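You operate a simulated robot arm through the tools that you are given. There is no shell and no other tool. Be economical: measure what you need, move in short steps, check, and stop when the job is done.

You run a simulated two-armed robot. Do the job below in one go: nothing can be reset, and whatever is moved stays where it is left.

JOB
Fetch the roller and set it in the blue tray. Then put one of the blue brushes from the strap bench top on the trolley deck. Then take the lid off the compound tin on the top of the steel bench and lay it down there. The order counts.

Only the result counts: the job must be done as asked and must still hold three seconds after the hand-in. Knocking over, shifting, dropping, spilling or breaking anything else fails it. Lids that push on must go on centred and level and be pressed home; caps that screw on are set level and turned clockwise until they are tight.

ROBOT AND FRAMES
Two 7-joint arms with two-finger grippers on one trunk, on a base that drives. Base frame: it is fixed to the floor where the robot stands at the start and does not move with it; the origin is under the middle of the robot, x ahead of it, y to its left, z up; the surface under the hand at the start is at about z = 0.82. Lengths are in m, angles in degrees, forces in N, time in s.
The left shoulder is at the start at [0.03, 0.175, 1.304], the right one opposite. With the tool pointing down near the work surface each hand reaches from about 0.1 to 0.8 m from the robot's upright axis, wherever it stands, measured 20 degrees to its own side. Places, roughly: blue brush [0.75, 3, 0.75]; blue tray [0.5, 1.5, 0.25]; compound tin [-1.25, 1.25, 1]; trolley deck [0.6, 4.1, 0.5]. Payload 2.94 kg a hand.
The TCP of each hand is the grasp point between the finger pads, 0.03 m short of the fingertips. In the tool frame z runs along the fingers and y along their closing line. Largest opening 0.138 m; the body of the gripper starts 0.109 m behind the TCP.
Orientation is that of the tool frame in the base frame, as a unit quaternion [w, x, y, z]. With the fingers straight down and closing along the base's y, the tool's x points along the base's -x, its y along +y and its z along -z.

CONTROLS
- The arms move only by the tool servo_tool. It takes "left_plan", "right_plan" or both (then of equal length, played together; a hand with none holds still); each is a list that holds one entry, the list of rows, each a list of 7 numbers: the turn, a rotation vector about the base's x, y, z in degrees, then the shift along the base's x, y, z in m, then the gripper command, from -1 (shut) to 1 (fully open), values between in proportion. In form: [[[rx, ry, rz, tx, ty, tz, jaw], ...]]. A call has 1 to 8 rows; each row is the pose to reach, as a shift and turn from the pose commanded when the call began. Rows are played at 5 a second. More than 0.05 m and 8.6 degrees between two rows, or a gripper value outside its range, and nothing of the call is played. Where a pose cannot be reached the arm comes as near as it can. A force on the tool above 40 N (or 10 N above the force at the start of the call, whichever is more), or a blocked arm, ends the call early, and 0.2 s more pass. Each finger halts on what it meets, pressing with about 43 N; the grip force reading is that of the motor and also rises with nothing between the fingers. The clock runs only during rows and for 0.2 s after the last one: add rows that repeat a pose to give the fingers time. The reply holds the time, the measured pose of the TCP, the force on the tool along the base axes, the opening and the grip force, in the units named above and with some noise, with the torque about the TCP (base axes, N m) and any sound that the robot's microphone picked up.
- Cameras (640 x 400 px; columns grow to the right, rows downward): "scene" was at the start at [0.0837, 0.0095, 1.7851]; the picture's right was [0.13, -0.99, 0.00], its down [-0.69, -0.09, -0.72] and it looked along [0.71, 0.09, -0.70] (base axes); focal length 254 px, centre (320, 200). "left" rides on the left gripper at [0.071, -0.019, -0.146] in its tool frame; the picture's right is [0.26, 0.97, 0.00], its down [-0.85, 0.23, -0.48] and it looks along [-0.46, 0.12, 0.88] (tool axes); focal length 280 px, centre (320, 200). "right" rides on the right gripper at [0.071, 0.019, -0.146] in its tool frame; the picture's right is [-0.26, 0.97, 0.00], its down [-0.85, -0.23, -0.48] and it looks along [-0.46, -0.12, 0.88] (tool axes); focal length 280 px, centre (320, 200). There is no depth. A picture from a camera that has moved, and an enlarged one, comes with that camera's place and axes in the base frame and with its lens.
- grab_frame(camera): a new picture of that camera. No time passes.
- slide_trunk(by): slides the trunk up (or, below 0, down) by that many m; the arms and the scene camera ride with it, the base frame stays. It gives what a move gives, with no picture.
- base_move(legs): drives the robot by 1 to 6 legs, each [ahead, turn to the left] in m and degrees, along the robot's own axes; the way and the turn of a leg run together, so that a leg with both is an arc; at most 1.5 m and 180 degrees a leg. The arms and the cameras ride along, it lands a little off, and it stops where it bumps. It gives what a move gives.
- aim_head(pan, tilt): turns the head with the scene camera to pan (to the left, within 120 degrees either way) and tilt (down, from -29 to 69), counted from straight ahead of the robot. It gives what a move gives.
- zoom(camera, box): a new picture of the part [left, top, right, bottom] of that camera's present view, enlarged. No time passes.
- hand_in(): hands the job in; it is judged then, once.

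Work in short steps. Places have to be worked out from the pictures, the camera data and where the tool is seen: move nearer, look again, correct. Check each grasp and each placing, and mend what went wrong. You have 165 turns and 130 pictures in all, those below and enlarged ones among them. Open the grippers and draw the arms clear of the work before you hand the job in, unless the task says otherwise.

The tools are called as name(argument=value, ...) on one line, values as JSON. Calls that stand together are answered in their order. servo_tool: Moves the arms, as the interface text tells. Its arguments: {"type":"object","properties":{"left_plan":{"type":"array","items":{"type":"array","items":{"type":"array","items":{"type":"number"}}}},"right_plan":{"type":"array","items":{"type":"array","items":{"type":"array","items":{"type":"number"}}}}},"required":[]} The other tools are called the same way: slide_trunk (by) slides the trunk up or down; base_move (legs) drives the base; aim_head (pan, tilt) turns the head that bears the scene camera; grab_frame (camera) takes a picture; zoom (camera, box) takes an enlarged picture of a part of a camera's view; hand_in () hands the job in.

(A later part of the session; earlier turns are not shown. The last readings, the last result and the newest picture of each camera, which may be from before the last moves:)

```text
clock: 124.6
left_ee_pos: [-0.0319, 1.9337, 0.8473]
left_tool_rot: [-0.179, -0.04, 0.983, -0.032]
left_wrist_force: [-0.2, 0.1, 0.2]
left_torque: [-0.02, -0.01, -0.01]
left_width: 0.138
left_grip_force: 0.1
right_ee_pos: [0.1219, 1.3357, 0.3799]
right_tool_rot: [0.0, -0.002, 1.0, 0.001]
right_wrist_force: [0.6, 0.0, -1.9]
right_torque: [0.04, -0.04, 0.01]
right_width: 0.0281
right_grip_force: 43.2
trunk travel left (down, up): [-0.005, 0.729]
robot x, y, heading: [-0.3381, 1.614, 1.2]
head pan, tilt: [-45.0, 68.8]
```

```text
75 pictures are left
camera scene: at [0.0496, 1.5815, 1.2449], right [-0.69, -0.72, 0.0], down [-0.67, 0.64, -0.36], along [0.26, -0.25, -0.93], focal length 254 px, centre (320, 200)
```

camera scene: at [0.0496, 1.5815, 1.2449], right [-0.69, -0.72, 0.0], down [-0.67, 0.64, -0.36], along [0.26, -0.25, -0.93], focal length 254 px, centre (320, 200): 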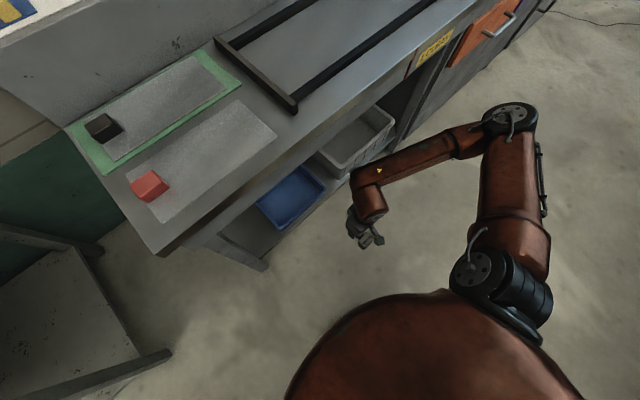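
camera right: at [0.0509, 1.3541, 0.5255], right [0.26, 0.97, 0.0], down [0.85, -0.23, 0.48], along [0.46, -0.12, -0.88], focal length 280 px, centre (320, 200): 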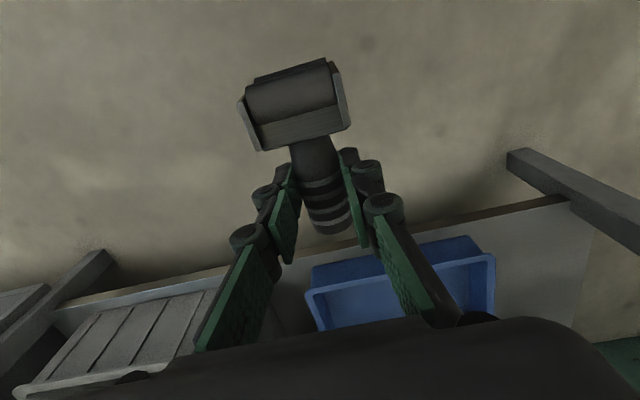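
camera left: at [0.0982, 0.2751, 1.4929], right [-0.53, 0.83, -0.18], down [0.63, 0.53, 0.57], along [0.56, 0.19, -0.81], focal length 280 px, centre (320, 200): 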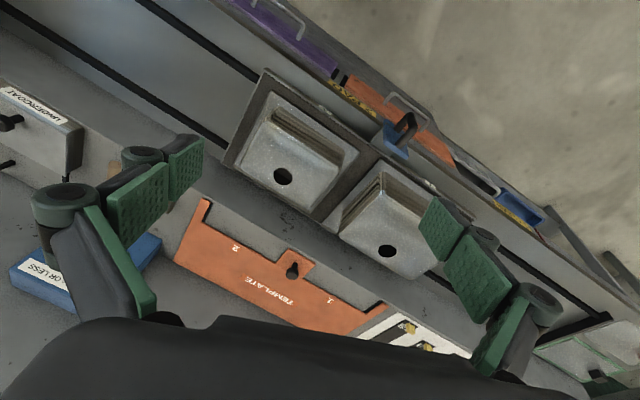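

The tray rim is at z≈0.22, spanning x 0.35–0.51 and y 1.255–1.51 (centre 0.43, 1.383). I'll yaw the roller 40° for more clearance, then tilt the hand forward.

servo_tool(right_plan=[[[0, 0, 8, 0, 0, 0, -1], [0, 0, 16, 0, 0, 0, -1], [0, 0, 24, 0, 0, 0, -1], [0, 0, 32, 0, 0, 0, -1], [0, 0, 40, 0, 0, 0, -1]]])

servo_tool(right_plan=[[[0, -8, 0, 0, 0, 0, -1], [0, -16, 0, 0.01, 0.01, 0, -1], [0, -24, 0, 0.03, 0.02, 0, -1], [0, -30, 0, 0.06, 0.02, 0, -1], [0, -35, 0, 0.1, 0.03, 0, -1], [0, -35, 0, 0.14, 0.03, 0, -1]]])

grab_frame(camera="right")

grab_frame(camera="scene")

```text
clock: 125.8
left_ee_pos: [-0.0306, 1.9348, 0.8472]
left_tool_rot: [-0.179, -0.039, 0.983, -0.031]
left_wrist_force: [-0.3, 0.2, 0.2]
left_torque: [-0.01, -0.05, 0.01]
left_width: 0.138
left_grip_force: 0.1
right_ee_pos: [0.1213, 1.3357, 0.3792]
right_tool_rot: [-0.001, -0.344, 0.939, 0.002]
right_wrist_force: [0.7, -0.5, -1.9]
right_torque: [0.04, -0.04, 0.01]
right_width: 0.0283
right_grip_force: 42.6
trunk travel left (down, up): [-0.005, 0.729]
robot x, y, heading: [-0.3427, 1.6142, 1.2]
head pan, tilt: [-45.0, 68.8]
```

```text
clock: 127.2
left_ee_pos: [-0.0322, 1.9347, 0.8465]
left_tool_rot: [-0.179, -0.039, 0.983, -0.031]
left_wrist_force: [-0.2, -0.2, -1.1]
left_torque: [0.0, 0.0, -0.01]
left_width: 0.1378
left_grip_force: 0.1
right_ee_pos: [0.2621, 1.3658, 0.3776]
right_tool_rot: [0.283, -0.328, 0.895, -0.102]
right_wrist_force: [-0.1, -0.6, -2.8]
right_torque: [0.02, -0.04, -0.04]
right_width: 0.0282
right_grip_force: 42.7
trunk travel left (down, up): [-0.005, 0.729]
robot x, y, heading: [-0.3412, 1.6098, 1.5]
head pan, tilt: [-45.0, 68.8]
```

```text
74 pictures are left
camera right: at [0.1244, 1.3337, 0.4599], right [-0.35, 0.91, -0.24], down [0.38, 0.37, 0.85], along [0.86, 0.2, -0.47], focal length 280 px, centre (320, 200)
```

right: 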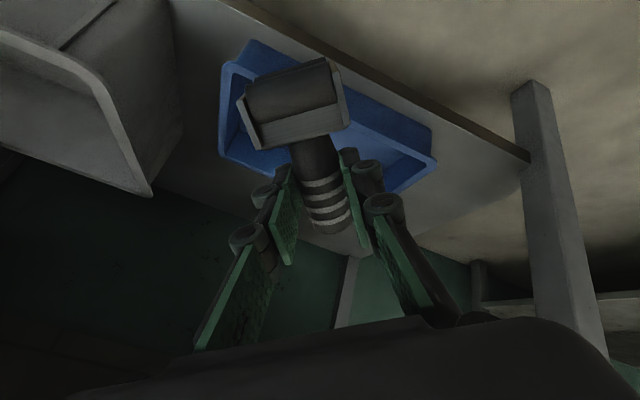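

```text
73 pictures are left
camera scene: at [0.0497, 1.5814, 1.2448], right [-0.69, -0.72, 0.0], down [-0.67, 0.64, -0.36], along [0.26, -0.25, -0.93], focal length 254 px, centre (320, 200)
```

scene: 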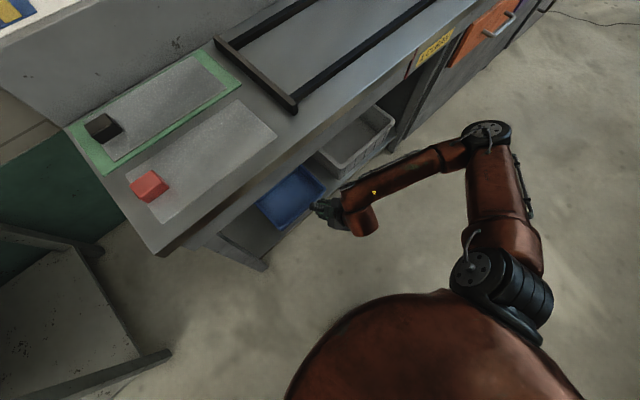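

The tray's corners project where I predicted. I'll move in above the tray at z≈0.31, then check.

servo_tool(right_plan=[[[0, 0, 0, 0.03, 0.01, -0.02, -1], [0, 0, 0, 0.06, 0.02, -0.03, -1], [0, 0, 0, 0.1, 0.025, -0.05, -1], [0, 0, 0, 0.14, 0.03, -0.06, -1], [0, 0, 0, 0.183, 0.03, -0.065, -1]]])

grab_frame(camera="right")

grab_frame(camera="scene")

```text
clock: 128.4
left_ee_pos: [-0.0267, 1.934, 0.8454]
left_tool_rot: [-0.181, -0.039, 0.982, -0.031]
left_wrist_force: [-0.2, -0.2, -0.1]
left_torque: [-0.02, -0.03, -0.01]
left_width: 0.1381
left_grip_force: 0.1
right_ee_pos: [0.444, 1.397, 0.3101]
right_tool_rot: [0.281, -0.329, 0.896, -0.101]
right_wrist_force: [-0.7, 0.2, -2.3]
right_torque: [0.03, -0.06, 0.02]
right_width: 0.0284
right_grip_force: 43.1
trunk travel left (down, up): [-0.005, 0.729]
robot x, y, heading: [-0.3391, 1.6134, 1.4]
head pan, tilt: [-45.0, 68.8]
```

```text
72 pictures are left
camera right: at [0.3084, 1.3652, 0.3921], right [-0.35, 0.91, -0.24], down [0.38, 0.37, 0.85], along [0.85, 0.21, -0.48], focal length 280 px, centre (320, 200)
```

right: 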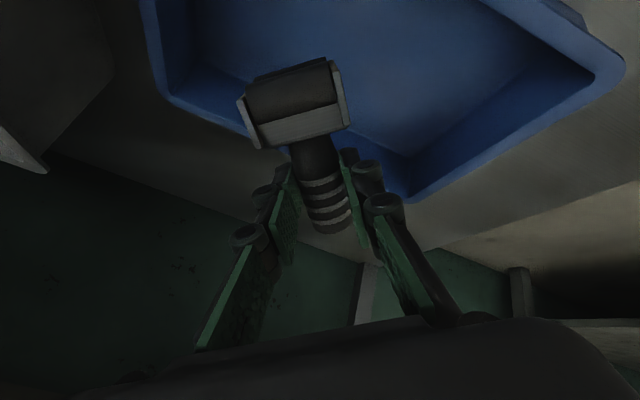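

```text
71 pictures are left
camera scene: at [0.0563, 1.5818, 1.2436], right [-0.69, -0.72, 0.0], down [-0.68, 0.64, -0.36], along [0.26, -0.25, -0.93], focal length 254 px, centre (320, 200)
```

scene: 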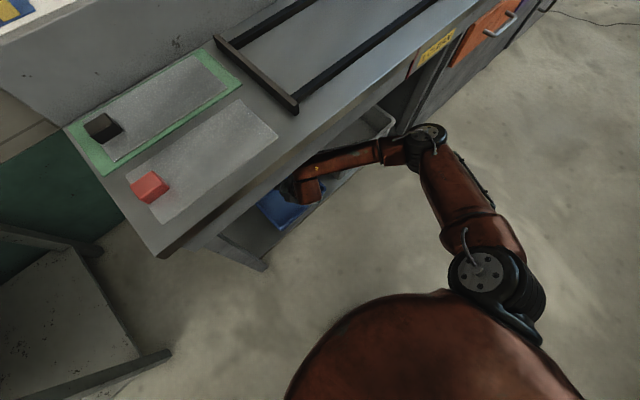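

The tray actually spans x 0.35–0.54, so the roller is above its middle. I'll lower gently until contact.

servo_tool(right_plan=[[[0, 0, 0, 0.005, 0, -0.02, -1], [0, 0, 0, 0.01, 0, -0.04, -1], [0, 0, 0, 0.01, 0, -0.055, -1], [0, 0, 0, 0.01, 0, -0.065, -1]]])

grab_frame(camera="right")

```text
clock: 129.4
left_ee_pos: [-0.0221, 1.9346, 0.8394]
left_tool_rot: [-0.202, -0.049, 0.978, -0.033]
left_wrist_force: [-0.5, 0.2, -0.7]
left_torque: [0.03, -0.08, -0.02]
left_width: 0.1382
left_grip_force: 0.1
right_ee_pos: [0.4582, 1.3961, 0.2451]
right_tool_rot: [0.281, -0.329, 0.896, -0.101]
right_wrist_force: [0.3, -0.5, -1.6]
right_torque: [0.07, 0.04, 0.01]
right_width: 0.0282
right_grip_force: 43.3
trunk travel left (down, up): [-0.005, 0.729]
robot x, y, heading: [-0.3399, 1.6117, 1.4]
head pan, tilt: [-45.0, 68.8]
```

```text
70 pictures are left
camera right: at [0.3213, 1.364, 0.3265], right [-0.35, 0.91, -0.24], down [0.38, 0.37, 0.85], along [0.86, 0.2, -0.48], focal length 280 px, centre (320, 200)
```

right: 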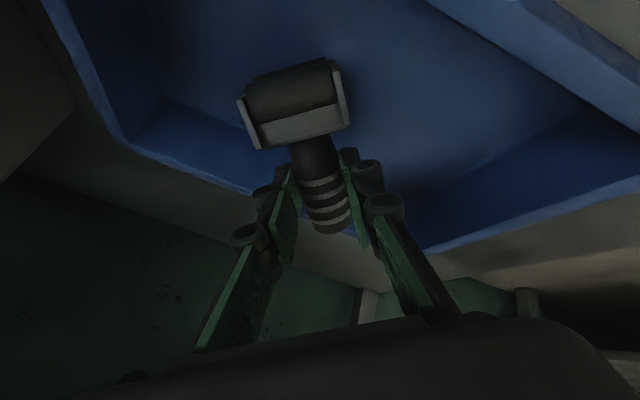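

No contact yet; lowering further in small steps.

servo_tool(right_plan=[[[0, 0, 0, -0.005, 0, -0.01, -1], [0, 0, 0, -0.005, 0, -0.02, -1], [0, 0, 0, -0.005, 0, -0.025, -1], [0, 0, 0, -0.005, 0, -0.03, -1]]])

grab_frame(camera="right")

```text
clock: 129.8
left_ee_pos: [-0.0278, 1.937, 0.8204]
left_tool_rot: [-0.151, -0.093, 0.984, -0.024]
left_wrist_force: [201.3, 56.2, 27.7]
left_torque: [0.52, 7.01, -15.22]
left_width: 0.1389
left_grip_force: 0.0
right_ee_pos: [0.4485, 1.3895, 0.2692]
right_tool_rot: [0.305, -0.321, 0.889, -0.114]
right_wrist_force: [0.4, -0.7, -2.4]
right_torque: [0.07, -0.06, -0.01]
right_width: 0.0284
right_grip_force: 43.1
trunk travel left (down, up): [-0.005, 0.729]
robot x, y, heading: [-0.3398, 1.6111, 1.2]
head pan, tilt: [-45.0, 68.8]
stopped in row 2 (right hand): the arm was blocked; the commanded pose is now the measured one
```

```text
69 pictures are left
camera right: at [0.3064, 1.3594, 0.3428], right [-0.32, 0.91, -0.26], down [0.34, 0.37, 0.87], along [0.88, 0.19, -0.43], focal length 280 px, centre (320, 200)
```

right: 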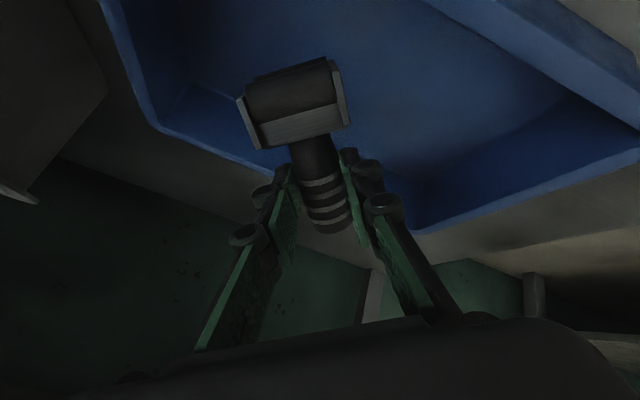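

The left hand shows a 200 N force, so it's pressing on something. I'll look at it.

aim_head(pan=50, tilt=65)

grab_frame(camera="scene")

grab_frame(camera="left")

```text
clock: 131.5
left_ee_pos: [-0.0619, 1.9302, 0.8441]
left_tool_rot: [-0.188, -0.054, 0.98, -0.039]
left_wrist_force: [0.2, 0.2, -0.8]
left_torque: [0.0, -0.06, -0.01]
left_width: 0.1379
left_grip_force: 0.0
right_ee_pos: [0.4426, 1.3971, 0.269]
right_tool_rot: [0.304, -0.326, 0.889, -0.107]
right_wrist_force: [-0.2, -0.5, -2.1]
right_torque: [0.03, 0.0, 0.01]
right_width: 0.0283
right_grip_force: 42.9
trunk travel left (down, up): [-0.005, 0.729]
robot x, y, heading: [-0.3379, 1.611, 1.3]
head pan, tilt: [50.0, 65.0]
```

```text
68 pictures are left
camera scene: at [0.0638, 1.6679, 1.2456], right [0.78, -0.63, -0.01], down [-0.57, -0.71, -0.41], along [0.25, 0.33, -0.91], focal length 254 px, centre (320, 200)
```

scene: 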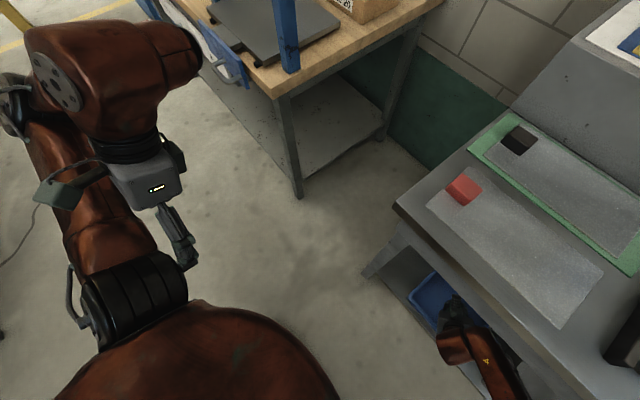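

```text
67 pictures are left
camera left: at [-0.0725, 1.92, 1.0071], right [-0.36, 0.93, 0.04], down [0.93, 0.35, 0.11], along [0.09, 0.08, -0.99], focal length 280 px, centre (320, 200)
```

left: 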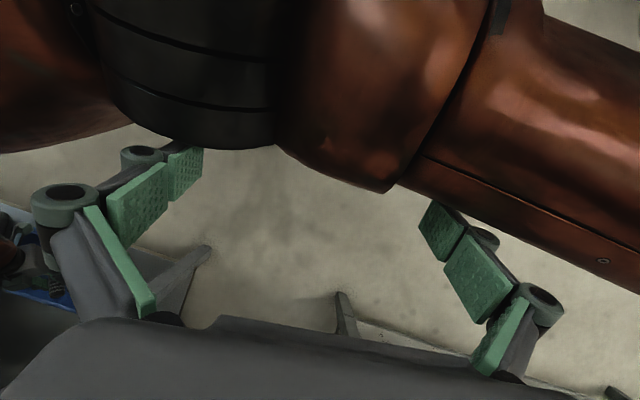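

The left hand was squeezed against its own arm. I'll move it forward and up, out of the way, and straighten it.

servo_tool(left_plan=[[[0, 0, 0, 0.03, 0.0, 0.0, 0], [1.1, -5.4, -1.5, 0.07, 0, 0.02, 0], [2.2, -10.8, -3.1, 0.11, 0.0, 0.04, 0], [3.4, -16.1, -4.6, 0.15, 0.0, 0.06, 0], [4.5, -21.5, -6.2, 0.19, 0.0, 0.08, 0], [4.5, -21.5, -6.2, 0.23, 0.0, 0.1, 0]]])

aim_head(pan=-20, tilt=65)

grab_frame(camera="scene")

```text
clock: 133.1
left_ee_pos: [0.1639, 1.9193, 1.0]
left_tool_rot: [0.097, 0.029, 0.995, -0.007]
left_wrist_force: [-1.0, -0.3, -0.9]
left_torque: [-0.04, -0.19, 0.04]
left_width: 0.069
left_grip_force: 0.1
right_ee_pos: [0.449, 1.3957, 0.2606]
right_tool_rot: [0.298, -0.326, 0.891, -0.106]
right_wrist_force: [0.2, -1.1, 0.0]
right_torque: [0.04, 0.12, -0.02]
right_width: 0.0284
right_grip_force: 43.1
trunk travel left (down, up): [-0.005, 0.729]
robot x, y, heading: [-0.3418, 1.6104, 1.3]
head pan, tilt: [50.0, 65.0]
stopped in row 6 (left hand): the arm was blocked; the commanded pose is now the measured one
```

```text
clock: 134.6
left_ee_pos: [0.1424, 1.9278, 0.9868]
left_tool_rot: [0.075, 0.021, 0.997, 0.007]
left_wrist_force: [0.3, 1.4, 0.9]
left_torque: [0.05, 0.08, 0.0]
left_width: 0.069
left_grip_force: 0.0
right_ee_pos: [0.4582, 1.3587, 0.2753]
right_tool_rot: [0.311, -0.301, 0.89, -0.142]
right_wrist_force: [-0.5, 2.0, -2.1]
right_torque: [-0.03, -0.06, 0.02]
right_width: 0.0287
right_grip_force: 43.2
trunk travel left (down, up): [-0.005, 0.729]
robot x, y, heading: [-0.346, 1.6142, 1.1]
head pan, tilt: [-20.0, 65.0]
```

```text
66 pictures are left
camera scene: at [0.1517, 1.6026, 1.2294], right [-0.32, -0.95, 0.02], down [-0.89, 0.29, -0.36], along [0.34, -0.14, -0.93], focal length 254 px, centre (320, 200)
```

scene: 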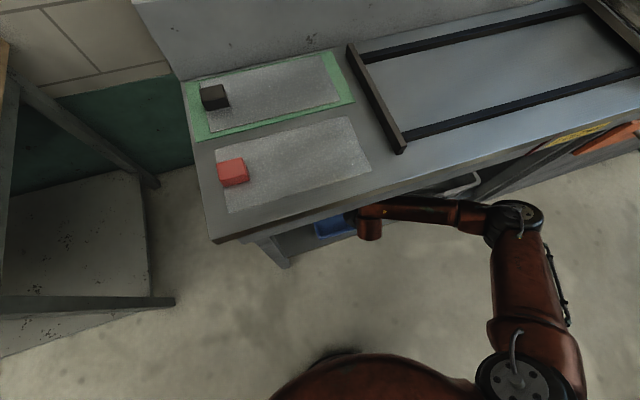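

The robot sways a little in this pose. I'll check the roller over the tray again before placing it.

grab_frame(camera="right")

```text
65 pictures are left
camera right: at [0.3131, 1.3393, 0.3457], right [-0.27, 0.91, -0.3], down [0.33, 0.38, 0.86], along [0.9, 0.13, -0.41], focal length 280 px, centre (320, 200)
```

right: 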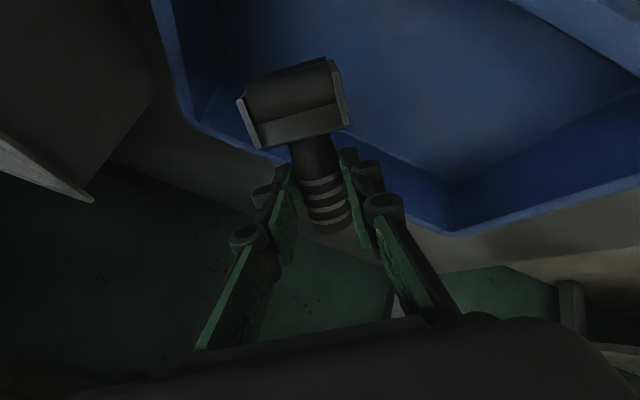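

Still above the tray floor. Lowering 0.03 at a time.

servo_tool(right_plan=[[[0, 0, 0, -0.005, 0, -0.015, -1], [0, 0, 0, -0.01, 0, -0.03, -1], [0, 0, 0, -0.01, 0, -0.03, -1]]])

grab_frame(camera="right")

```text
clock: 134.9
left_ee_pos: [0.0785, 1.9236, 1.0072]
left_tool_rot: [0.127, 0.02, 0.992, -0.002]
left_wrist_force: [0.8, 1.2, -0.4]
left_torque: [-0.04, 0.05, -0.07]
left_width: 0.069
left_grip_force: 0.1
right_ee_pos: [0.434, 1.3602, 0.3136]
right_tool_rot: [0.335, -0.292, 0.884, -0.147]
right_wrist_force: [0.3, 2.1, -2.7]
right_torque: [-0.07, -0.05, -0.07]
right_width: 0.0284
right_grip_force: 42.6
trunk travel left (down, up): [-0.005, 0.729]
robot x, y, heading: [-0.3398, 1.6121, 1.3]
head pan, tilt: [-20.0, 65.0]
stopped in row 1 (left hand): the arm was blocked; the commanded pose is now the measured one
```

```text
64 pictures are left
camera right: at [0.2844, 1.3401, 0.3748], right [-0.24, 0.92, -0.31], down [0.29, 0.37, 0.88], along [0.93, 0.13, -0.35], focal length 280 px, centre (320, 200)
```

right: 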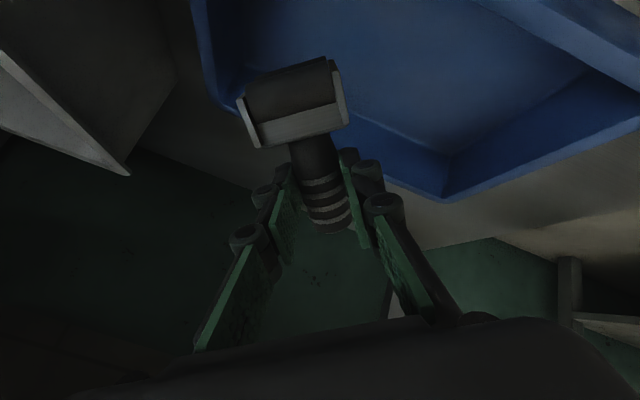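

The robot is rocking, which triggers the block. I'll hold still for a while so it settles.

servo_tool(right_plan=[[[0, 0, 0, 0, 0, 0, -1], [0, 0, 0, 0, 0, 0, -1], [0, 0, 0, 0, 0, 0, -1], [0, 0, 0, 0, 0, 0, -1], [0, 0, 0, 0, 0, 0, -1], [0, 0, 0, 0, 0, 0, -1], [0, 0, 0, 0, 0, 0, -1], [0, 0, 0, 0, 0, 0, -1]]])

servo_tool(right_plan=[[[0, 0, 0, 0, 0, 0, -1], [0, 0, 0, 0, 0, 0, -1], [0, 0, 0, 0, 0, 0, -1], [0, 0, 0, 0, 0, 0, -1], [0, 0, 0, 0, 0, 0, -1], [0, 0, 0, 0, 0, 0, -1], [0, 0, 0, 0, 0, 0, -1], [0, 0, 0, 0, 0, 0, -1]]])

```text
clock: 135.2
left_ee_pos: [0.0164, 1.9108, 1.029]
left_tool_rot: [0.187, 0.026, 0.982, -0.02]
left_wrist_force: [0.6, 0.9, -0.2]
left_torque: [-0.06, 0.08, -0.04]
left_width: 0.0691
left_grip_force: 0.1
right_ee_pos: [0.3996, 1.3685, 0.3504]
right_tool_rot: [0.354, -0.288, 0.879, -0.138]
right_wrist_force: [0.7, 0.5, -3.5]
right_torque: [0.04, -0.01, 0.03]
right_width: 0.0283
right_grip_force: 43.2
trunk travel left (down, up): [-0.005, 0.729]
robot x, y, heading: [-0.3429, 1.6086, 1.1]
head pan, tilt: [-20.0, 65.0]
stopped in row 1 (left hand): the arm was blocked; the commanded pose is now the measured one
```

```text
clock: 137.0
left_ee_pos: [0.0319, 1.9204, 1.0208]
left_tool_rot: [0.156, 0.021, 0.988, 0.0]
left_wrist_force: [0.2, 0.1, -0.2]
left_torque: [0.0, -0.02, 0.02]
left_width: 0.069
left_grip_force: 0.0
right_ee_pos: [0.4146, 1.3684, 0.3405]
right_tool_rot: [0.358, -0.295, 0.874, -0.143]
right_wrist_force: [0.3, 0.0, -0.9]
right_torque: [0.05, 0.0, 0.0]
right_width: 0.0285
right_grip_force: 42.8
trunk travel left (down, up): [-0.005, 0.729]
robot x, y, heading: [-0.3393, 1.6123, 1.2]
head pan, tilt: [-20.0, 65.0]
```

It has settled. I'll lower slowly in 1 cm steps.

servo_tool(right_plan=[[[0, 0, 0, 0.005, 0, -0.01, -1], [0, 0, 0, 0.01, 0, -0.02, -1], [0, 0, 0, 0.015, 0, -0.03, -1], [0, 0, 0, 0.02, 0, -0.04, -1], [0, 0, 0, 0.025, 0, -0.05, -1], [0, 0, 0, 0.03, 0, -0.06, -1], [0, 0, 0, 0.03, 0, -0.07, -1], [0, 0, 0, 0.03, 0, -0.07, -1]]])

grab_frame(camera="right")

```text
clock: 138.8
left_ee_pos: [0.0264, 1.9214, 1.0215]
left_tool_rot: [0.157, 0.022, 0.987, 0.001]
left_wrist_force: [0.2, 0.0, -1.4]
left_torque: [-0.03, 0.0, 0.02]
left_width: 0.069
left_grip_force: 0.1
right_ee_pos: [0.4137, 1.3681, 0.342]
right_tool_rot: [0.36, -0.294, 0.873, -0.145]
right_wrist_force: [0.5, -0.1, -2.8]
right_torque: [0.06, -0.02, -0.04]
right_width: 0.0285
right_grip_force: 43.1
right hand out of reach, approached as far as the arm can: row 1, 2, 3, 4, 5, 6, 7, 8
trunk travel left (down, up): [-0.005, 0.729]
robot x, y, heading: [-0.3409, 1.6102, 1.1]
head pan, tilt: [-20.0, 65.0]
```

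```text
63 pictures are left
camera right: at [0.2619, 1.3458, 0.397], right [-0.25, 0.92, -0.31], down [0.24, 0.36, 0.9], along [0.94, 0.15, -0.31], focal length 280 px, centre (320, 200)
```

right: 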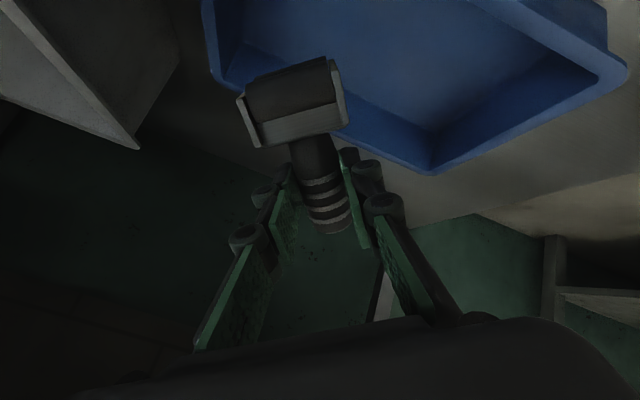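

At 46° tilt the wrist is out of reach. I'll bring the tilt back to about 33° while lowering.

servo_tool(right_plan=[[[0, 4, 0, 0, 0, 0, -1], [0, 8, 0, 0, 0, 0, -1], [0, 12, 0, 0.005, 0, -0.01, -1], [0, 12, 0, 0.01, 0, -0.02, -1], [0, 12, 0, 0.015, 0, -0.03, -1], [0, 12, 0, 0.02, 0, -0.04, -1], [0, 12, 0, 0.025, 0, -0.05, -1], [0, 12, 0, 0.03, 0, -0.06, -1]]])

grab_frame(camera="right")

```text
clock: 140.6
left_ee_pos: [0.0268, 1.9215, 1.022]
left_tool_rot: [0.157, 0.021, 0.987, 0.001]
left_wrist_force: [0.6, -0.3, -0.7]
left_torque: [0.0, 0.04, 0.03]
left_width: 0.0689
left_grip_force: 0.1
right_ee_pos: [0.4443, 1.3692, 0.2821]
right_tool_rot: [0.269, -0.31, 0.905, -0.114]
right_wrist_force: [0.0, 0.9, -2.4]
right_torque: [0.04, -0.01, -0.02]
right_width: 0.0282
right_grip_force: 43.4
trunk travel left (down, up): [-0.005, 0.729]
robot x, y, heading: [-0.3394, 1.6104, 1.3]
head pan, tilt: [-20.0, 65.0]
```

```text
62 pictures are left
camera right: at [0.3073, 1.346, 0.3673], right [-0.31, 0.92, -0.25], down [0.42, 0.37, 0.83], along [0.86, 0.15, -0.49], focal length 280 px, centre (320, 200)
```

right: 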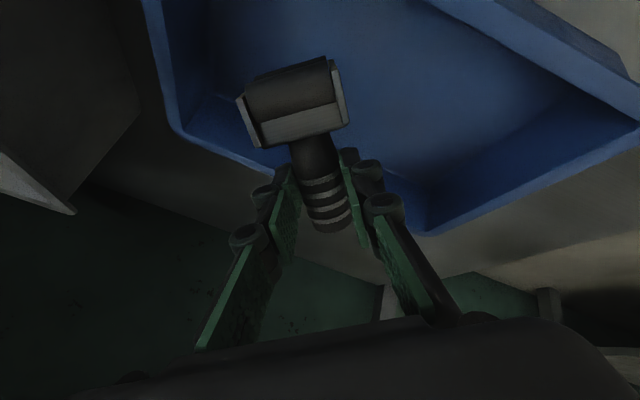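

Reachable and steady now. Continuing down.

servo_tool(right_plan=[[[0, 0, 0, 0, 0.005, -0.01, -1], [0, 0, 0, 0, 0.01, -0.02, -1], [0, 0, 0, 0, 0.015, -0.03, -1], [0, 0, 0, 0, 0.015, -0.04, -1], [0, 0, 0, 0, 0.015, -0.048, -1], [0, 0, 0, 0, 0.015, -0.055, -1]]])

grab_frame(camera="right")

```text
clock: 142.0
left_ee_pos: [0.0252, 1.9218, 1.0224]
left_tool_rot: [0.158, 0.021, 0.987, 0.0]
left_wrist_force: [0.5, 0.5, 0.1]
left_torque: [0.0, 0.01, 0.01]
left_width: 0.0691
left_grip_force: 0.1
right_ee_pos: [0.4469, 1.3844, 0.2314]
right_tool_rot: [0.272, -0.309, 0.904, -0.115]
right_wrist_force: [3.6, -1.6, 14.8]
right_torque: [-0.45, 0.46, 0.15]
right_width: 0.0287
right_grip_force: 42.9
trunk travel left (down, up): [-0.005, 0.729]
robot x, y, heading: [-0.3441, 1.6146, 1.3]
head pan, tilt: [-20.0, 65.0]
```

```text
61 pictures are left
camera right: at [0.3092, 1.3609, 0.3158], right [-0.31, 0.92, -0.25], down [0.41, 0.37, 0.84], along [0.86, 0.15, -0.49], focal length 280 px, centre (320, 200)
```

right: 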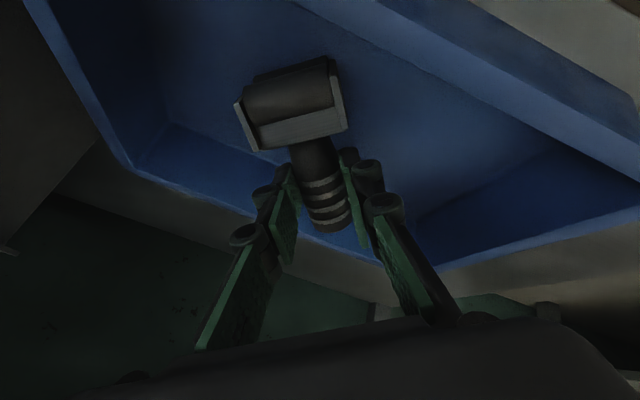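

The drum touches the tray floor (15 N up). I'll open the fingers and check.

servo_tool(right_plan=[[[0, 0, 0, 0, 0, 0.003, -0.4], [0, 0, 0, 0, 0, 0.003, -0.2], [0, 0, 0, 0, 0, 0.003, 0.1], [0, 0, 0, 0, 0, 0.003, 0.1]]])

grab_frame(camera="right")

```text
clock: 143.0
left_ee_pos: [0.0269, 1.9219, 1.0227]
left_tool_rot: [0.157, 0.021, 0.987, 0.001]
left_wrist_force: [0.0, 0.1, -0.1]
left_torque: [0.04, -0.03, 0.01]
left_width: 0.0689
left_grip_force: 0.0
right_ee_pos: [0.4438, 1.385, 0.2311]
right_tool_rot: [0.268, -0.31, 0.905, -0.113]
right_wrist_force: [-0.7, -0.3, 0.8]
right_torque: [0.01, 0.02, -0.01]
right_width: 0.076
right_grip_force: 0.0
trunk travel left (down, up): [-0.005, 0.729]
robot x, y, heading: [-0.3422, 1.6145, 1.1]
head pan, tilt: [-20.0, 65.0]
```

```text
60 pictures are left
camera right: at [0.3068, 1.3612, 0.3156], right [-0.31, 0.92, -0.25], down [0.41, 0.37, 0.83], along [0.86, 0.15, -0.49], focal length 280 px, centre (320, 200)
```

right: 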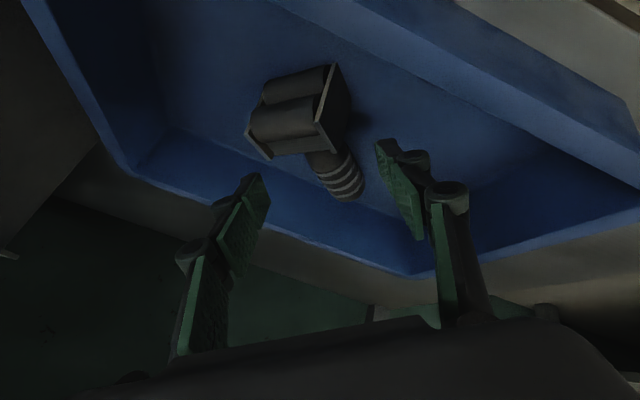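

The roller lies fully in the tray. I'll retreat along the tool axis, then out from under the bench.

servo_tool(right_plan=[[[0, 0, 0, -0.015, 0, 0.02, 0.1], [0, 0, 0, -0.03, 0, 0.045, 0.1], [0, 0, 0, -0.05, 0, 0.075, 0.1], [0, 0, 0, -0.08, 0, 0.1, 0.1], [0, 0, 0, -0.12, 0, 0.12, 0], [0, 0, 0, -0.165, 0, 0.125, 0], [0, 0, 0, -0.21, 0, 0.125, 0], [0, 0, 0, -0.255, 0, 0.125, 0]]])

grab_frame(camera="right")

```text
clock: 144.8
left_ee_pos: [0.0261, 1.9217, 1.0216]
left_tool_rot: [0.158, 0.021, 0.987, 0.0]
left_wrist_force: [0.2, 0.3, -0.3]
left_torque: [-0.02, 0.05, -0.01]
left_width: 0.0692
left_grip_force: 0.1
right_ee_pos: [0.2029, 1.3846, 0.3571]
right_tool_rot: [0.264, -0.309, 0.907, -0.115]
right_wrist_force: [-0.6, 0.2, -0.3]
right_torque: [-0.04, 0.04, 0.01]
right_width: 0.0689
right_grip_force: 0.1
right hand out of reach, approached as far as the arm can: row 8
trunk travel left (down, up): [-0.005, 0.729]
robot x, y, heading: [-0.3411, 1.6117, 1.4]
head pan, tilt: [-20.0, 65.0]
```

```text
59 pictures are left
camera right: at [0.0658, 1.362, 0.4439], right [-0.31, 0.92, -0.25], down [0.42, 0.37, 0.83], along [0.85, 0.15, -0.5], focal length 280 px, centre (320, 200)
```

right: 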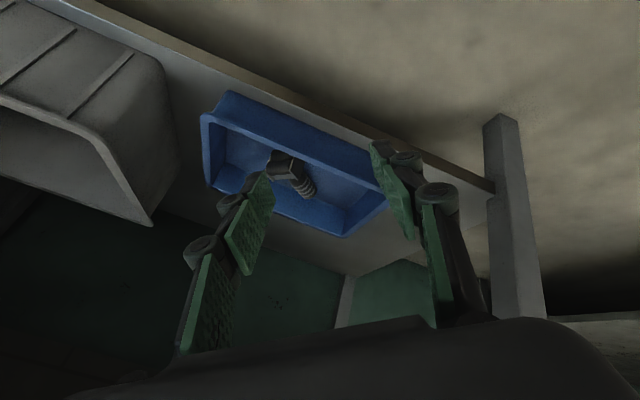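

Roller confirmed in the tray. Next I untilt and unyaw the right hand clear of the bench, then raise it.

servo_tool(right_plan=[[[0, 8, 0, 0, 0, 0, 0], [0, 16, 0, -0.02, 0, 0, 0], [0, 24, 0, -0.04, 0, 0, 0], [0, 32, 0, -0.07, 0, 0, 0], [0, 32, 0, -0.1, -0.0, 0, 0]]])

servo_tool(right_plan=[[[0, 0, -8, 0, 0, 0.02, 0], [0, 0, -16, 0, -0.01, 0.06, 0], [0, 0, -24, 0, -0.02, 0.1, 0], [0, 0, -32, 0, -0.03, 0.14, 0], [0, 0, -38, 0, -0.04, 0.18, 0], [0, 0, -38, 0, -0.05, 0.22, 0], [0, 0, -38, 0, -0.05, 0.265, 0], [0, 0, -38, 0, -0.05, 0.31, 0]]])

```text
clock: 146.0
left_ee_pos: [0.0268, 1.9214, 1.022]
left_tool_rot: [0.157, 0.021, 0.987, 0.001]
left_wrist_force: [-1.2, 0.5, -0.4]
left_torque: [-0.04, 0.0, 0.0]
left_width: 0.069
left_grip_force: 0.0
right_ee_pos: [0.1033, 1.3828, 0.3597]
right_tool_rot: [0.007, -0.329, 0.944, -0.023]
right_wrist_force: [-0.2, 0.0, -0.4]
right_torque: [0.01, -0.03, 0.03]
right_width: 0.069
right_grip_force: 0.0
trunk travel left (down, up): [-0.005, 0.729]
robot x, y, heading: [-0.3401, 1.6119, 1.5]
head pan, tilt: [-20.0, 65.0]
```

```text
clock: 147.8
left_ee_pos: [0.0259, 1.9221, 1.0223]
left_tool_rot: [0.157, 0.021, 0.987, 0.001]
left_wrist_force: [-0.7, -0.4, 0.2]
left_torque: [-0.01, 0.0, 0.05]
left_width: 0.069
left_grip_force: 0.1
right_ee_pos: [0.1032, 1.3338, 0.6694]
right_tool_rot: [-0.001, -0.003, 1.0, -0.026]
right_wrist_force: [0.3, 0.2, -0.5]
right_torque: [-0.03, 0.03, 0.05]
right_width: 0.0689
right_grip_force: 0.1
trunk travel left (down, up): [-0.005, 0.729]
robot x, y, heading: [-0.3385, 1.6153, 1.4]
head pan, tilt: [-20.0, 65.0]
```

Raising the trunk back to the steadier height and straightening the left hand before driving.

slide_trunk(by=0.3)

aim_head(pan=0, tilt=60)

grab_frame(camera="scene")

```text
clock: 150.8
left_ee_pos: [0.0263, 1.9227, 1.3209]
left_tool_rot: [0.155, 0.021, 0.988, 0.003]
left_wrist_force: [0.0, -0.2, -0.2]
left_torque: [0.0, 0.0, 0.0]
left_width: 0.0692
left_grip_force: 0.0
right_ee_pos: [0.1034, 1.3348, 0.9676]
right_tool_rot: [-0.001, -0.004, 1.0, -0.027]
right_wrist_force: [0.6, 0.5, -1.1]
right_torque: [0.01, 0.0, 0.01]
right_width: 0.0691
right_grip_force: 0.0
trunk travel left (down, up): [-0.305, 0.429]
robot x, y, heading: [-0.3385, 1.6135, 1.6]
head pan, tilt: [-20.0, 65.0]
```

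```text
clock: 151.6
left_ee_pos: [0.0263, 1.9221, 1.3211]
left_tool_rot: [0.157, 0.021, 0.987, 0.003]
left_wrist_force: [0.2, -1.1, -0.2]
left_torque: [-0.01, 0.01, -0.02]
left_width: 0.069
left_grip_force: 0.1
right_ee_pos: [0.1027, 1.3351, 0.9677]
right_tool_rot: [0.0, -0.004, 1.0, -0.027]
right_wrist_force: [-2.2, 0.3, 0.1]
right_torque: [0.0, 0.0, -0.01]
right_width: 0.0691
right_grip_force: 0.1
trunk travel left (down, up): [-0.305, 0.429]
robot x, y, heading: [-0.3403, 1.6153, 1.3]
head pan, tilt: [0.0, 60.0]
```

```text
58 pictures are left
camera scene: at [-0.2007, 1.6151, 1.5934], right [0.02, -1.0, 0.0], down [-0.87, -0.02, -0.5], along [0.5, 0.01, -0.87], focal length 254 px, centre (320, 200)
```

scene: 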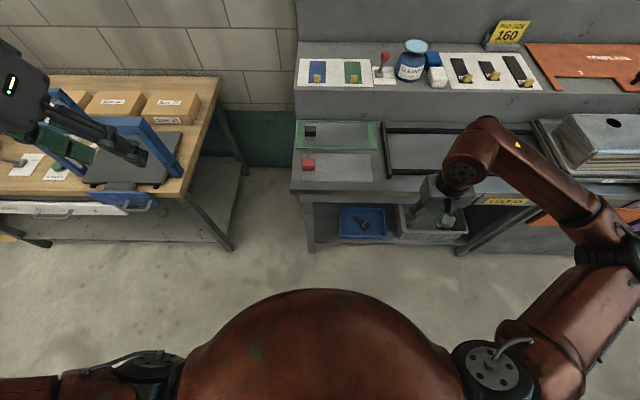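

The roller is visible in the tray. I'll straighten the left hand, raise the right one, and then drive to the strap bench.

servo_tool(left_plan=[[[0, 6, 0.8, 0, 0, 0, 0], [-0.2, 12, 1.6, 0, 0, 0, 0], [-0.3, 18, 2.4, 0, 0, 0, 0], [-0.3, 18, 2.4, 0, 0, 0, 0]]], right_plan=[[[0, 0, 0, 0, 0, 0.04, 0], [0, 0, 0, 0, 0, 0.08, 0], [1.5, 0, 0, 0, 0.0, 0.12, 0], [3, 0, 0, 0, 0, 0.16, 0]]])

base_move(legs=[[0, 45], [0, 44]])

base_move(legs=[[0.7, 0], [0.7, 0]])

aim_head(pan=-60, tilt=35)

grab_frame(camera="scene")

```text
clock: 152.6
left_ee_pos: [0.0233, 1.9233, 1.3217]
left_tool_rot: [0.0, 0.001, 1.0, -0.001]
left_wrist_force: [0.1, -0.7, 0.4]
left_torque: [-0.04, -0.05, 0.03]
left_width: 0.0691
left_grip_force: 0.1
right_ee_pos: [0.1015, 1.3358, 1.1301]
right_tool_rot: [0.0, -0.005, 1.0, 0.0]
right_wrist_force: [-0.2, -0.1, 0.3]
right_torque: [0.01, 0.01, -0.01]
right_width: 0.069
right_grip_force: 0.1
trunk travel left (down, up): [-0.305, 0.429]
robot x, y, heading: [-0.3397, 1.6154, 1.5]
head pan, tilt: [0.0, 60.0]
```

```text
clock: 157.1
left_ee_pos: [-0.6398, 1.9879, 1.3218]
left_tool_rot: [-0.001, -0.697, 0.717, -0.002]
left_wrist_force: [0.2, -0.6, 0.7]
left_torque: [0.04, -0.03, 0.03]
left_width: 0.0688
left_grip_force: 0.0
right_ee_pos: [-0.0506, 2.0481, 1.1289]
right_tool_rot: [0.0, -0.7, 0.714, 0.0]
right_wrist_force: [0.3, 0.3, -0.3]
right_torque: [-0.01, 0.0, -0.01]
right_width: 0.0688
right_grip_force: 0.1
trunk travel left (down, up): [-0.305, 0.429]
robot x, y, heading: [-0.345, 1.6142, 89.7]
head pan, tilt: [0.0, 60.0]
```

```text
clock: 164.4
left_ee_pos: [-0.6238, 3.3886, 1.3216]
left_tool_rot: [0.0, -0.695, 0.719, -0.001]
left_wrist_force: [0.2, 0.3, -0.4]
left_torque: [-0.02, -0.01, 0.0]
left_width: 0.0689
left_grip_force: 0.1
right_ee_pos: [-0.034, 3.4443, 1.1279]
right_tool_rot: [-0.001, -0.697, 0.717, 0.0]
right_wrist_force: [0.0, 0.0, 0.1]
right_torque: [0.0, -0.01, 0.0]
right_width: 0.069
right_grip_force: 0.0
trunk travel left (down, up): [-0.305, 0.429]
robot x, y, heading: [-0.3258, 3.0118, 89.3]
head pan, tilt: [0.0, 60.0]
```

```text
clock: 165.7
left_ee_pos: [-0.6238, 3.3879, 1.3212]
left_tool_rot: [-0.001, -0.694, 0.719, -0.001]
left_wrist_force: [0.0, 0.2, 0.5]
left_torque: [-0.01, -0.01, 0.0]
left_width: 0.069
left_grip_force: 0.0
right_ee_pos: [-0.0338, 3.444, 1.1271]
right_tool_rot: [0.0, -0.697, 0.717, 0.0]
right_wrist_force: [-0.3, 0.1, -0.6]
right_torque: [0.0, 0.01, 0.01]
right_width: 0.0688
right_grip_force: 0.0
trunk travel left (down, up): [-0.305, 0.429]
robot x, y, heading: [-0.326, 3.0136, 89.0]
head pan, tilt: [-60.0, 35.0]
```

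```text
57 pictures are left
camera scene: at [-0.2486, 3.1252, 1.6277], right [0.49, -0.87, 0.0], down [-0.5, -0.28, -0.82], along [0.71, 0.4, -0.57], focal length 254 px, centre (320, 200)
```

scene: 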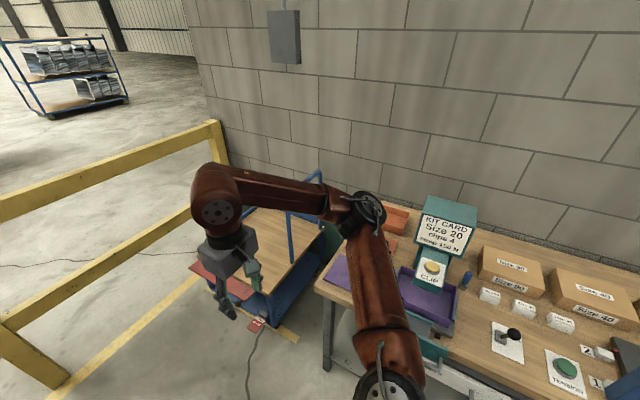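

The trolley is the blue-framed wooden deck beyond the bench. I'll turn to face the bench and look for the brushes.

base_move(legs=[[0, -45], [0, -44]])

aim_head(pan=0, tilt=45)

grab_frame(camera="scene")

```text
clock: 170.1
left_ee_pos: [0.0406, 3.3163, 1.3211]
left_tool_rot: [-0.001, 0.003, 1.0, 0.0]
left_wrist_force: [-0.3, 0.0, 0.1]
left_torque: [0.0, -0.05, -0.03]
left_width: 0.0688
left_grip_force: 0.1
right_ee_pos: [0.1131, 2.7286, 1.1295]
right_tool_rot: [0.0, 0.001, 1.0, 0.0]
right_wrist_force: [0.6, -0.4, 0.7]
right_torque: [0.01, -0.01, 0.02]
right_width: 0.0688
right_grip_force: 0.1
trunk travel left (down, up): [-0.305, 0.429]
robot x, y, heading: [-0.3285, 3.0085, 0.7]
head pan, tilt: [-60.0, 35.0]
```

```text
clock: 171.4
left_ee_pos: [0.0419, 3.316, 1.3215]
left_tool_rot: [-0.001, 0.005, 1.0, 0.0]
left_wrist_force: [0.3, -0.7, -0.2]
left_torque: [0.0, -0.01, -0.03]
left_width: 0.0687
left_grip_force: 0.1
right_ee_pos: [0.1144, 2.7276, 1.1282]
right_tool_rot: [0.0, 0.001, 1.0, 0.0]
right_wrist_force: [-0.1, 0.4, -0.9]
right_torque: [-0.01, 0.02, 0.01]
right_width: 0.0688
right_grip_force: 0.0
trunk travel left (down, up): [-0.305, 0.429]
robot x, y, heading: [-0.3277, 3.0115, 0.9]
head pan, tilt: [0.0, 45.0]
```

```text
56 pictures are left
camera scene: at [-0.1722, 3.0114, 1.6129], right [0.01, -1.0, 0.0], down [-0.71, -0.01, -0.71], along [0.71, 0.01, -0.71], focal length 254 px, centre (320, 200)
```

scene: 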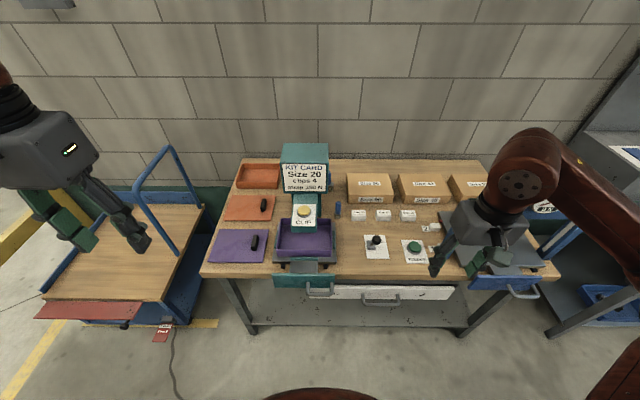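

zoom(camera="scene", box=[210, 140, 370, 260])

```text
3.33 times, centred on (290, 200) of scene
camera zoom: at [-0.1722, 3.0114, 1.6129], right [0.01, -1.0, 0.0], down [-0.71, -0.01, -0.71], along [0.71, 0.01, -0.71], focal length 848 px, centre (420, 200)
```

zoom: 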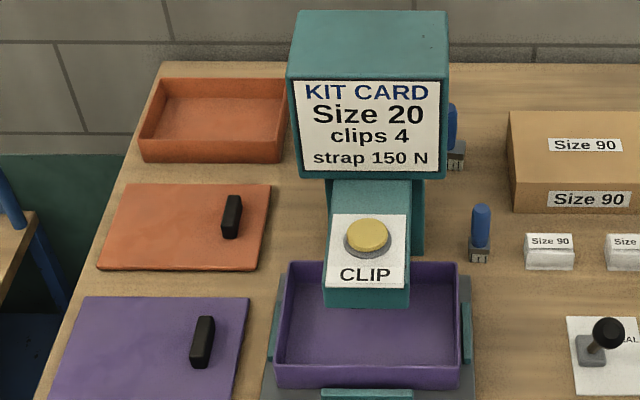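

The front blue brush stands at about (0.59, 2.94), just right of the clip machine. I'll come in with the right hand closing along x and leaning away from the machine. First I drive closer.

base_move(legs=[[0.25, 0]])

servo_tool(right_plan=[[[0, 0, 8, 0, 0, 0, 0], [0, 0, 16, 0, 0, 0, 0], [0, 0, 24, 0, 0, 0, 0], [0, 0, 32, 0, 0, 0, 0], [0, 0, 40, 0, 0, 0, 0], [0, 0, 48, 0, 0, 0, 0], [0, 0, 56, 0, 0, 0, 0], [0, 0, 64, 0, 0, 0, 0]]])

servo_tool(right_plan=[[[0, 0, 8, 0, 0, 0, 0], [0, 0, 16, 0, 0, 0, 0], [0, 0, 25, 0, 0, 0, 0]]])

servo_tool(right_plan=[[[8, 0, 0, 0.03, 0.01, -0.01, 0], [16, 0, 0, 0.07, 0.02, -0.03, 0], [24, 0, 0, 0.11, 0.03, -0.05, 0], [25, 0, 0, 0.14, 0.05, -0.08, 0.1], [25, 0, 0, 0.17, 0.07, -0.11, 0.1]]])

grab_frame(camera="right")

grab_frame(camera="scene")

```text
clock: 173.2
left_ee_pos: [0.2942, 3.3208, 1.3216]
left_tool_rot: [-0.001, 0.004, 1.0, 0.001]
left_wrist_force: [0.2, -0.5, -0.5]
left_torque: [0.01, 0.09, 0.0]
left_width: 0.0688
left_grip_force: 0.0
right_ee_pos: [0.3646, 2.7312, 1.1279]
right_tool_rot: [-0.001, 0.001, 1.0, 0.0]
right_wrist_force: [0.5, -0.1, -0.1]
right_torque: [0.0, 0.03, 0.0]
right_width: 0.0689
right_grip_force: 0.1
trunk travel left (down, up): [-0.305, 0.429]
robot x, y, heading: [-0.0779, 3.0144, 0.8]
head pan, tilt: [0.0, 45.0]
```

```text
clock: 175.1
left_ee_pos: [0.2918, 3.3205, 1.3215]
left_tool_rot: [-0.001, 0.005, 1.0, 0.0]
left_wrist_force: [0.7, 0.8, 0.3]
left_torque: [0.0, 0.0, 0.03]
left_width: 0.069
left_grip_force: 0.1
right_ee_pos: [0.317, 2.7932, 1.1131]
right_tool_rot: [0.0, -0.528, 0.849, -0.001]
right_wrist_force: [-0.1, 1.0, 0.2]
right_torque: [0.04, -0.02, 0.0]
right_width: 0.0692
right_grip_force: 0.1
right hand out of reach, approached as far as the arm can: row 6, 7, 8
trunk travel left (down, up): [-0.305, 0.429]
robot x, y, heading: [-0.0776, 3.0146, 1.0]
head pan, tilt: [0.0, 45.0]
```

```text
refused: row 3 steps farther than a row can; nothing moved
```

```text
clock: 176.2
left_ee_pos: [0.2764, 3.323, 1.3263]
left_tool_rot: [0.005, 0.003, 1.0, -0.001]
left_wrist_force: [-0.6, 1.0, -0.4]
left_torque: [-0.1, -0.11, 0.02]
left_width: 0.069
left_grip_force: 0.1
right_ee_pos: [0.365, 2.8978, 1.0706]
right_tool_rot: [0.118, -0.516, 0.829, 0.18]
right_wrist_force: [-2.2, -3.5, -2.4]
right_torque: [0.56, -0.2, -0.14]
right_width: 0.0761
right_grip_force: 0.1
right hand out of reach, approached as far as the arm can: row 1, 2, 3, 4, 5
trunk travel left (down, up): [-0.305, 0.429]
robot x, y, heading: [-0.0789, 3.0111, 0.7]
head pan, tilt: [0.0, 45.0]
```

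```text
54 pictures are left
camera right: at [0.3168, 2.7867, 1.1779], right [-0.75, 0.6, 0.27], down [0.57, 0.4, 0.71], along [0.32, 0.69, -0.65], focal length 280 px, centre (320, 200)
```

right: 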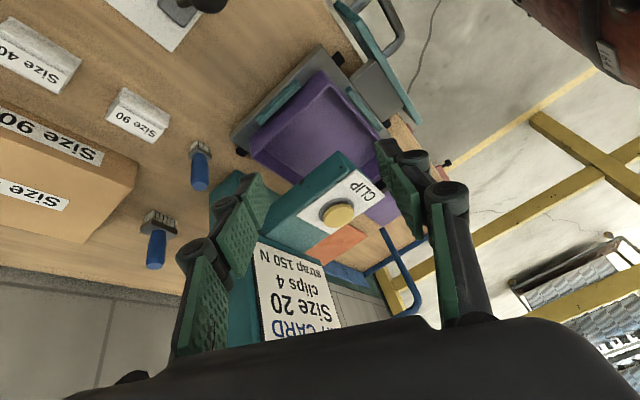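

```text
53 pictures are left
camera scene: at [0.0584, 3.0166, 1.6151], right [0.01, -1.0, 0.0], down [-0.7, -0.01, -0.72], along [0.72, 0.01, -0.7], focal length 254 px, centre (320, 200)
```

scene: 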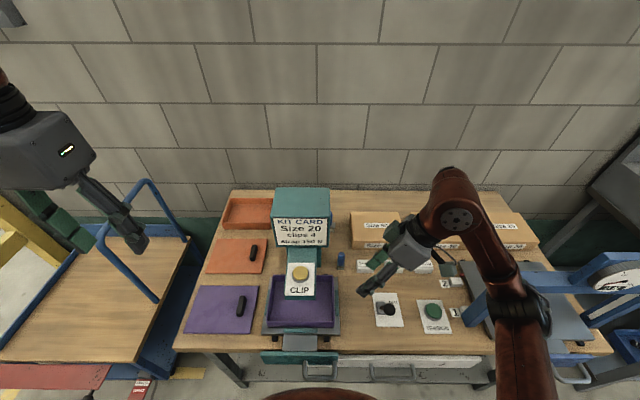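

The front brush's handle is at (0.567, 2.955) with its top at z≈0.853. I'll move to a pre-grasp point up along the tilted tool axis.

servo_tool(right_plan=[[[0, 0, 0, 0.035, 0, -0.02, -0.15], [0, 0, 0, 0.07, 0, -0.045, -0.15], [0, 0, 0, 0.105, 0.0, -0.075, -0.15], [0, 0, 0, 0.14, 0.005, -0.105, -0.15], [0, 0, 0, 0.175, 0.01, -0.13, -0.15], [0, 0, 0, 0.202, 0.013, -0.15, -0.15], [0, 0, 0, 0.202, 0.013, -0.15, -0.15]]])

grab_frame(camera="right")

zoom(camera="scene", box=[260, 170, 420, 290])

```text
clock: 177.8
left_ee_pos: [0.2755, 3.3267, 1.3259]
left_tool_rot: [0.005, 0.004, 1.0, -0.003]
left_wrist_force: [0.1, 0.8, -0.1]
left_torque: [0.01, -0.02, 0.02]
left_width: 0.069
left_grip_force: 0.1
right_ee_pos: [0.3946, 2.9502, 1.05]
right_tool_rot: [0.111, -0.506, 0.836, 0.18]
right_wrist_force: [0.5, -0.1, -0.5]
right_torque: [-0.03, 0.0, 0.0]
right_width: 0.0586
right_grip_force: 0.0
right hand out of reach, approached as far as the arm can: row 1, 2, 3, 4, 5, 6, 7
trunk travel left (down, up): [-0.305, 0.429]
robot x, y, heading: [-0.0766, 3.0145, 0.5]
head pan, tilt: [0.0, 45.0]
```

```text
52 pictures are left
camera right: at [0.3449, 2.8391, 1.1608], right [-0.73, 0.62, 0.28], down [0.6, 0.39, 0.7], along [0.33, 0.68, -0.66], focal length 280 px, centre (320, 200)
```

right: 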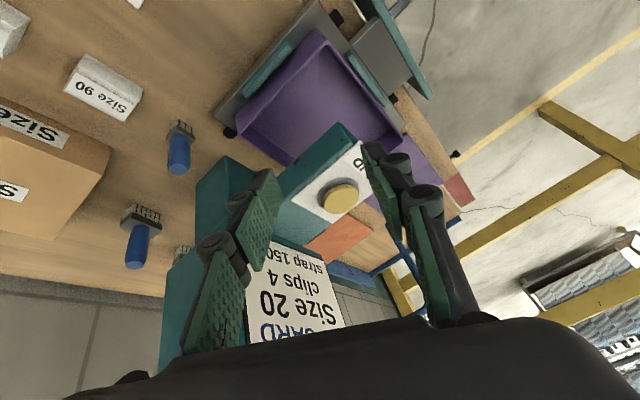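

```text
3.33 times, centred on (340, 230) of scene
camera zoom: at [0.0486, 3.0241, 1.6162], right [0.01, -1.0, 0.01], down [-0.69, -0.01, -0.72], along [0.72, 0.0, -0.69], focal length 848 px, centre (253, 100)
```

zoom: 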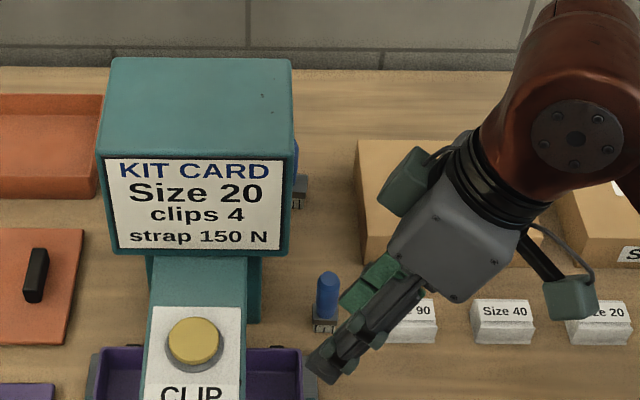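

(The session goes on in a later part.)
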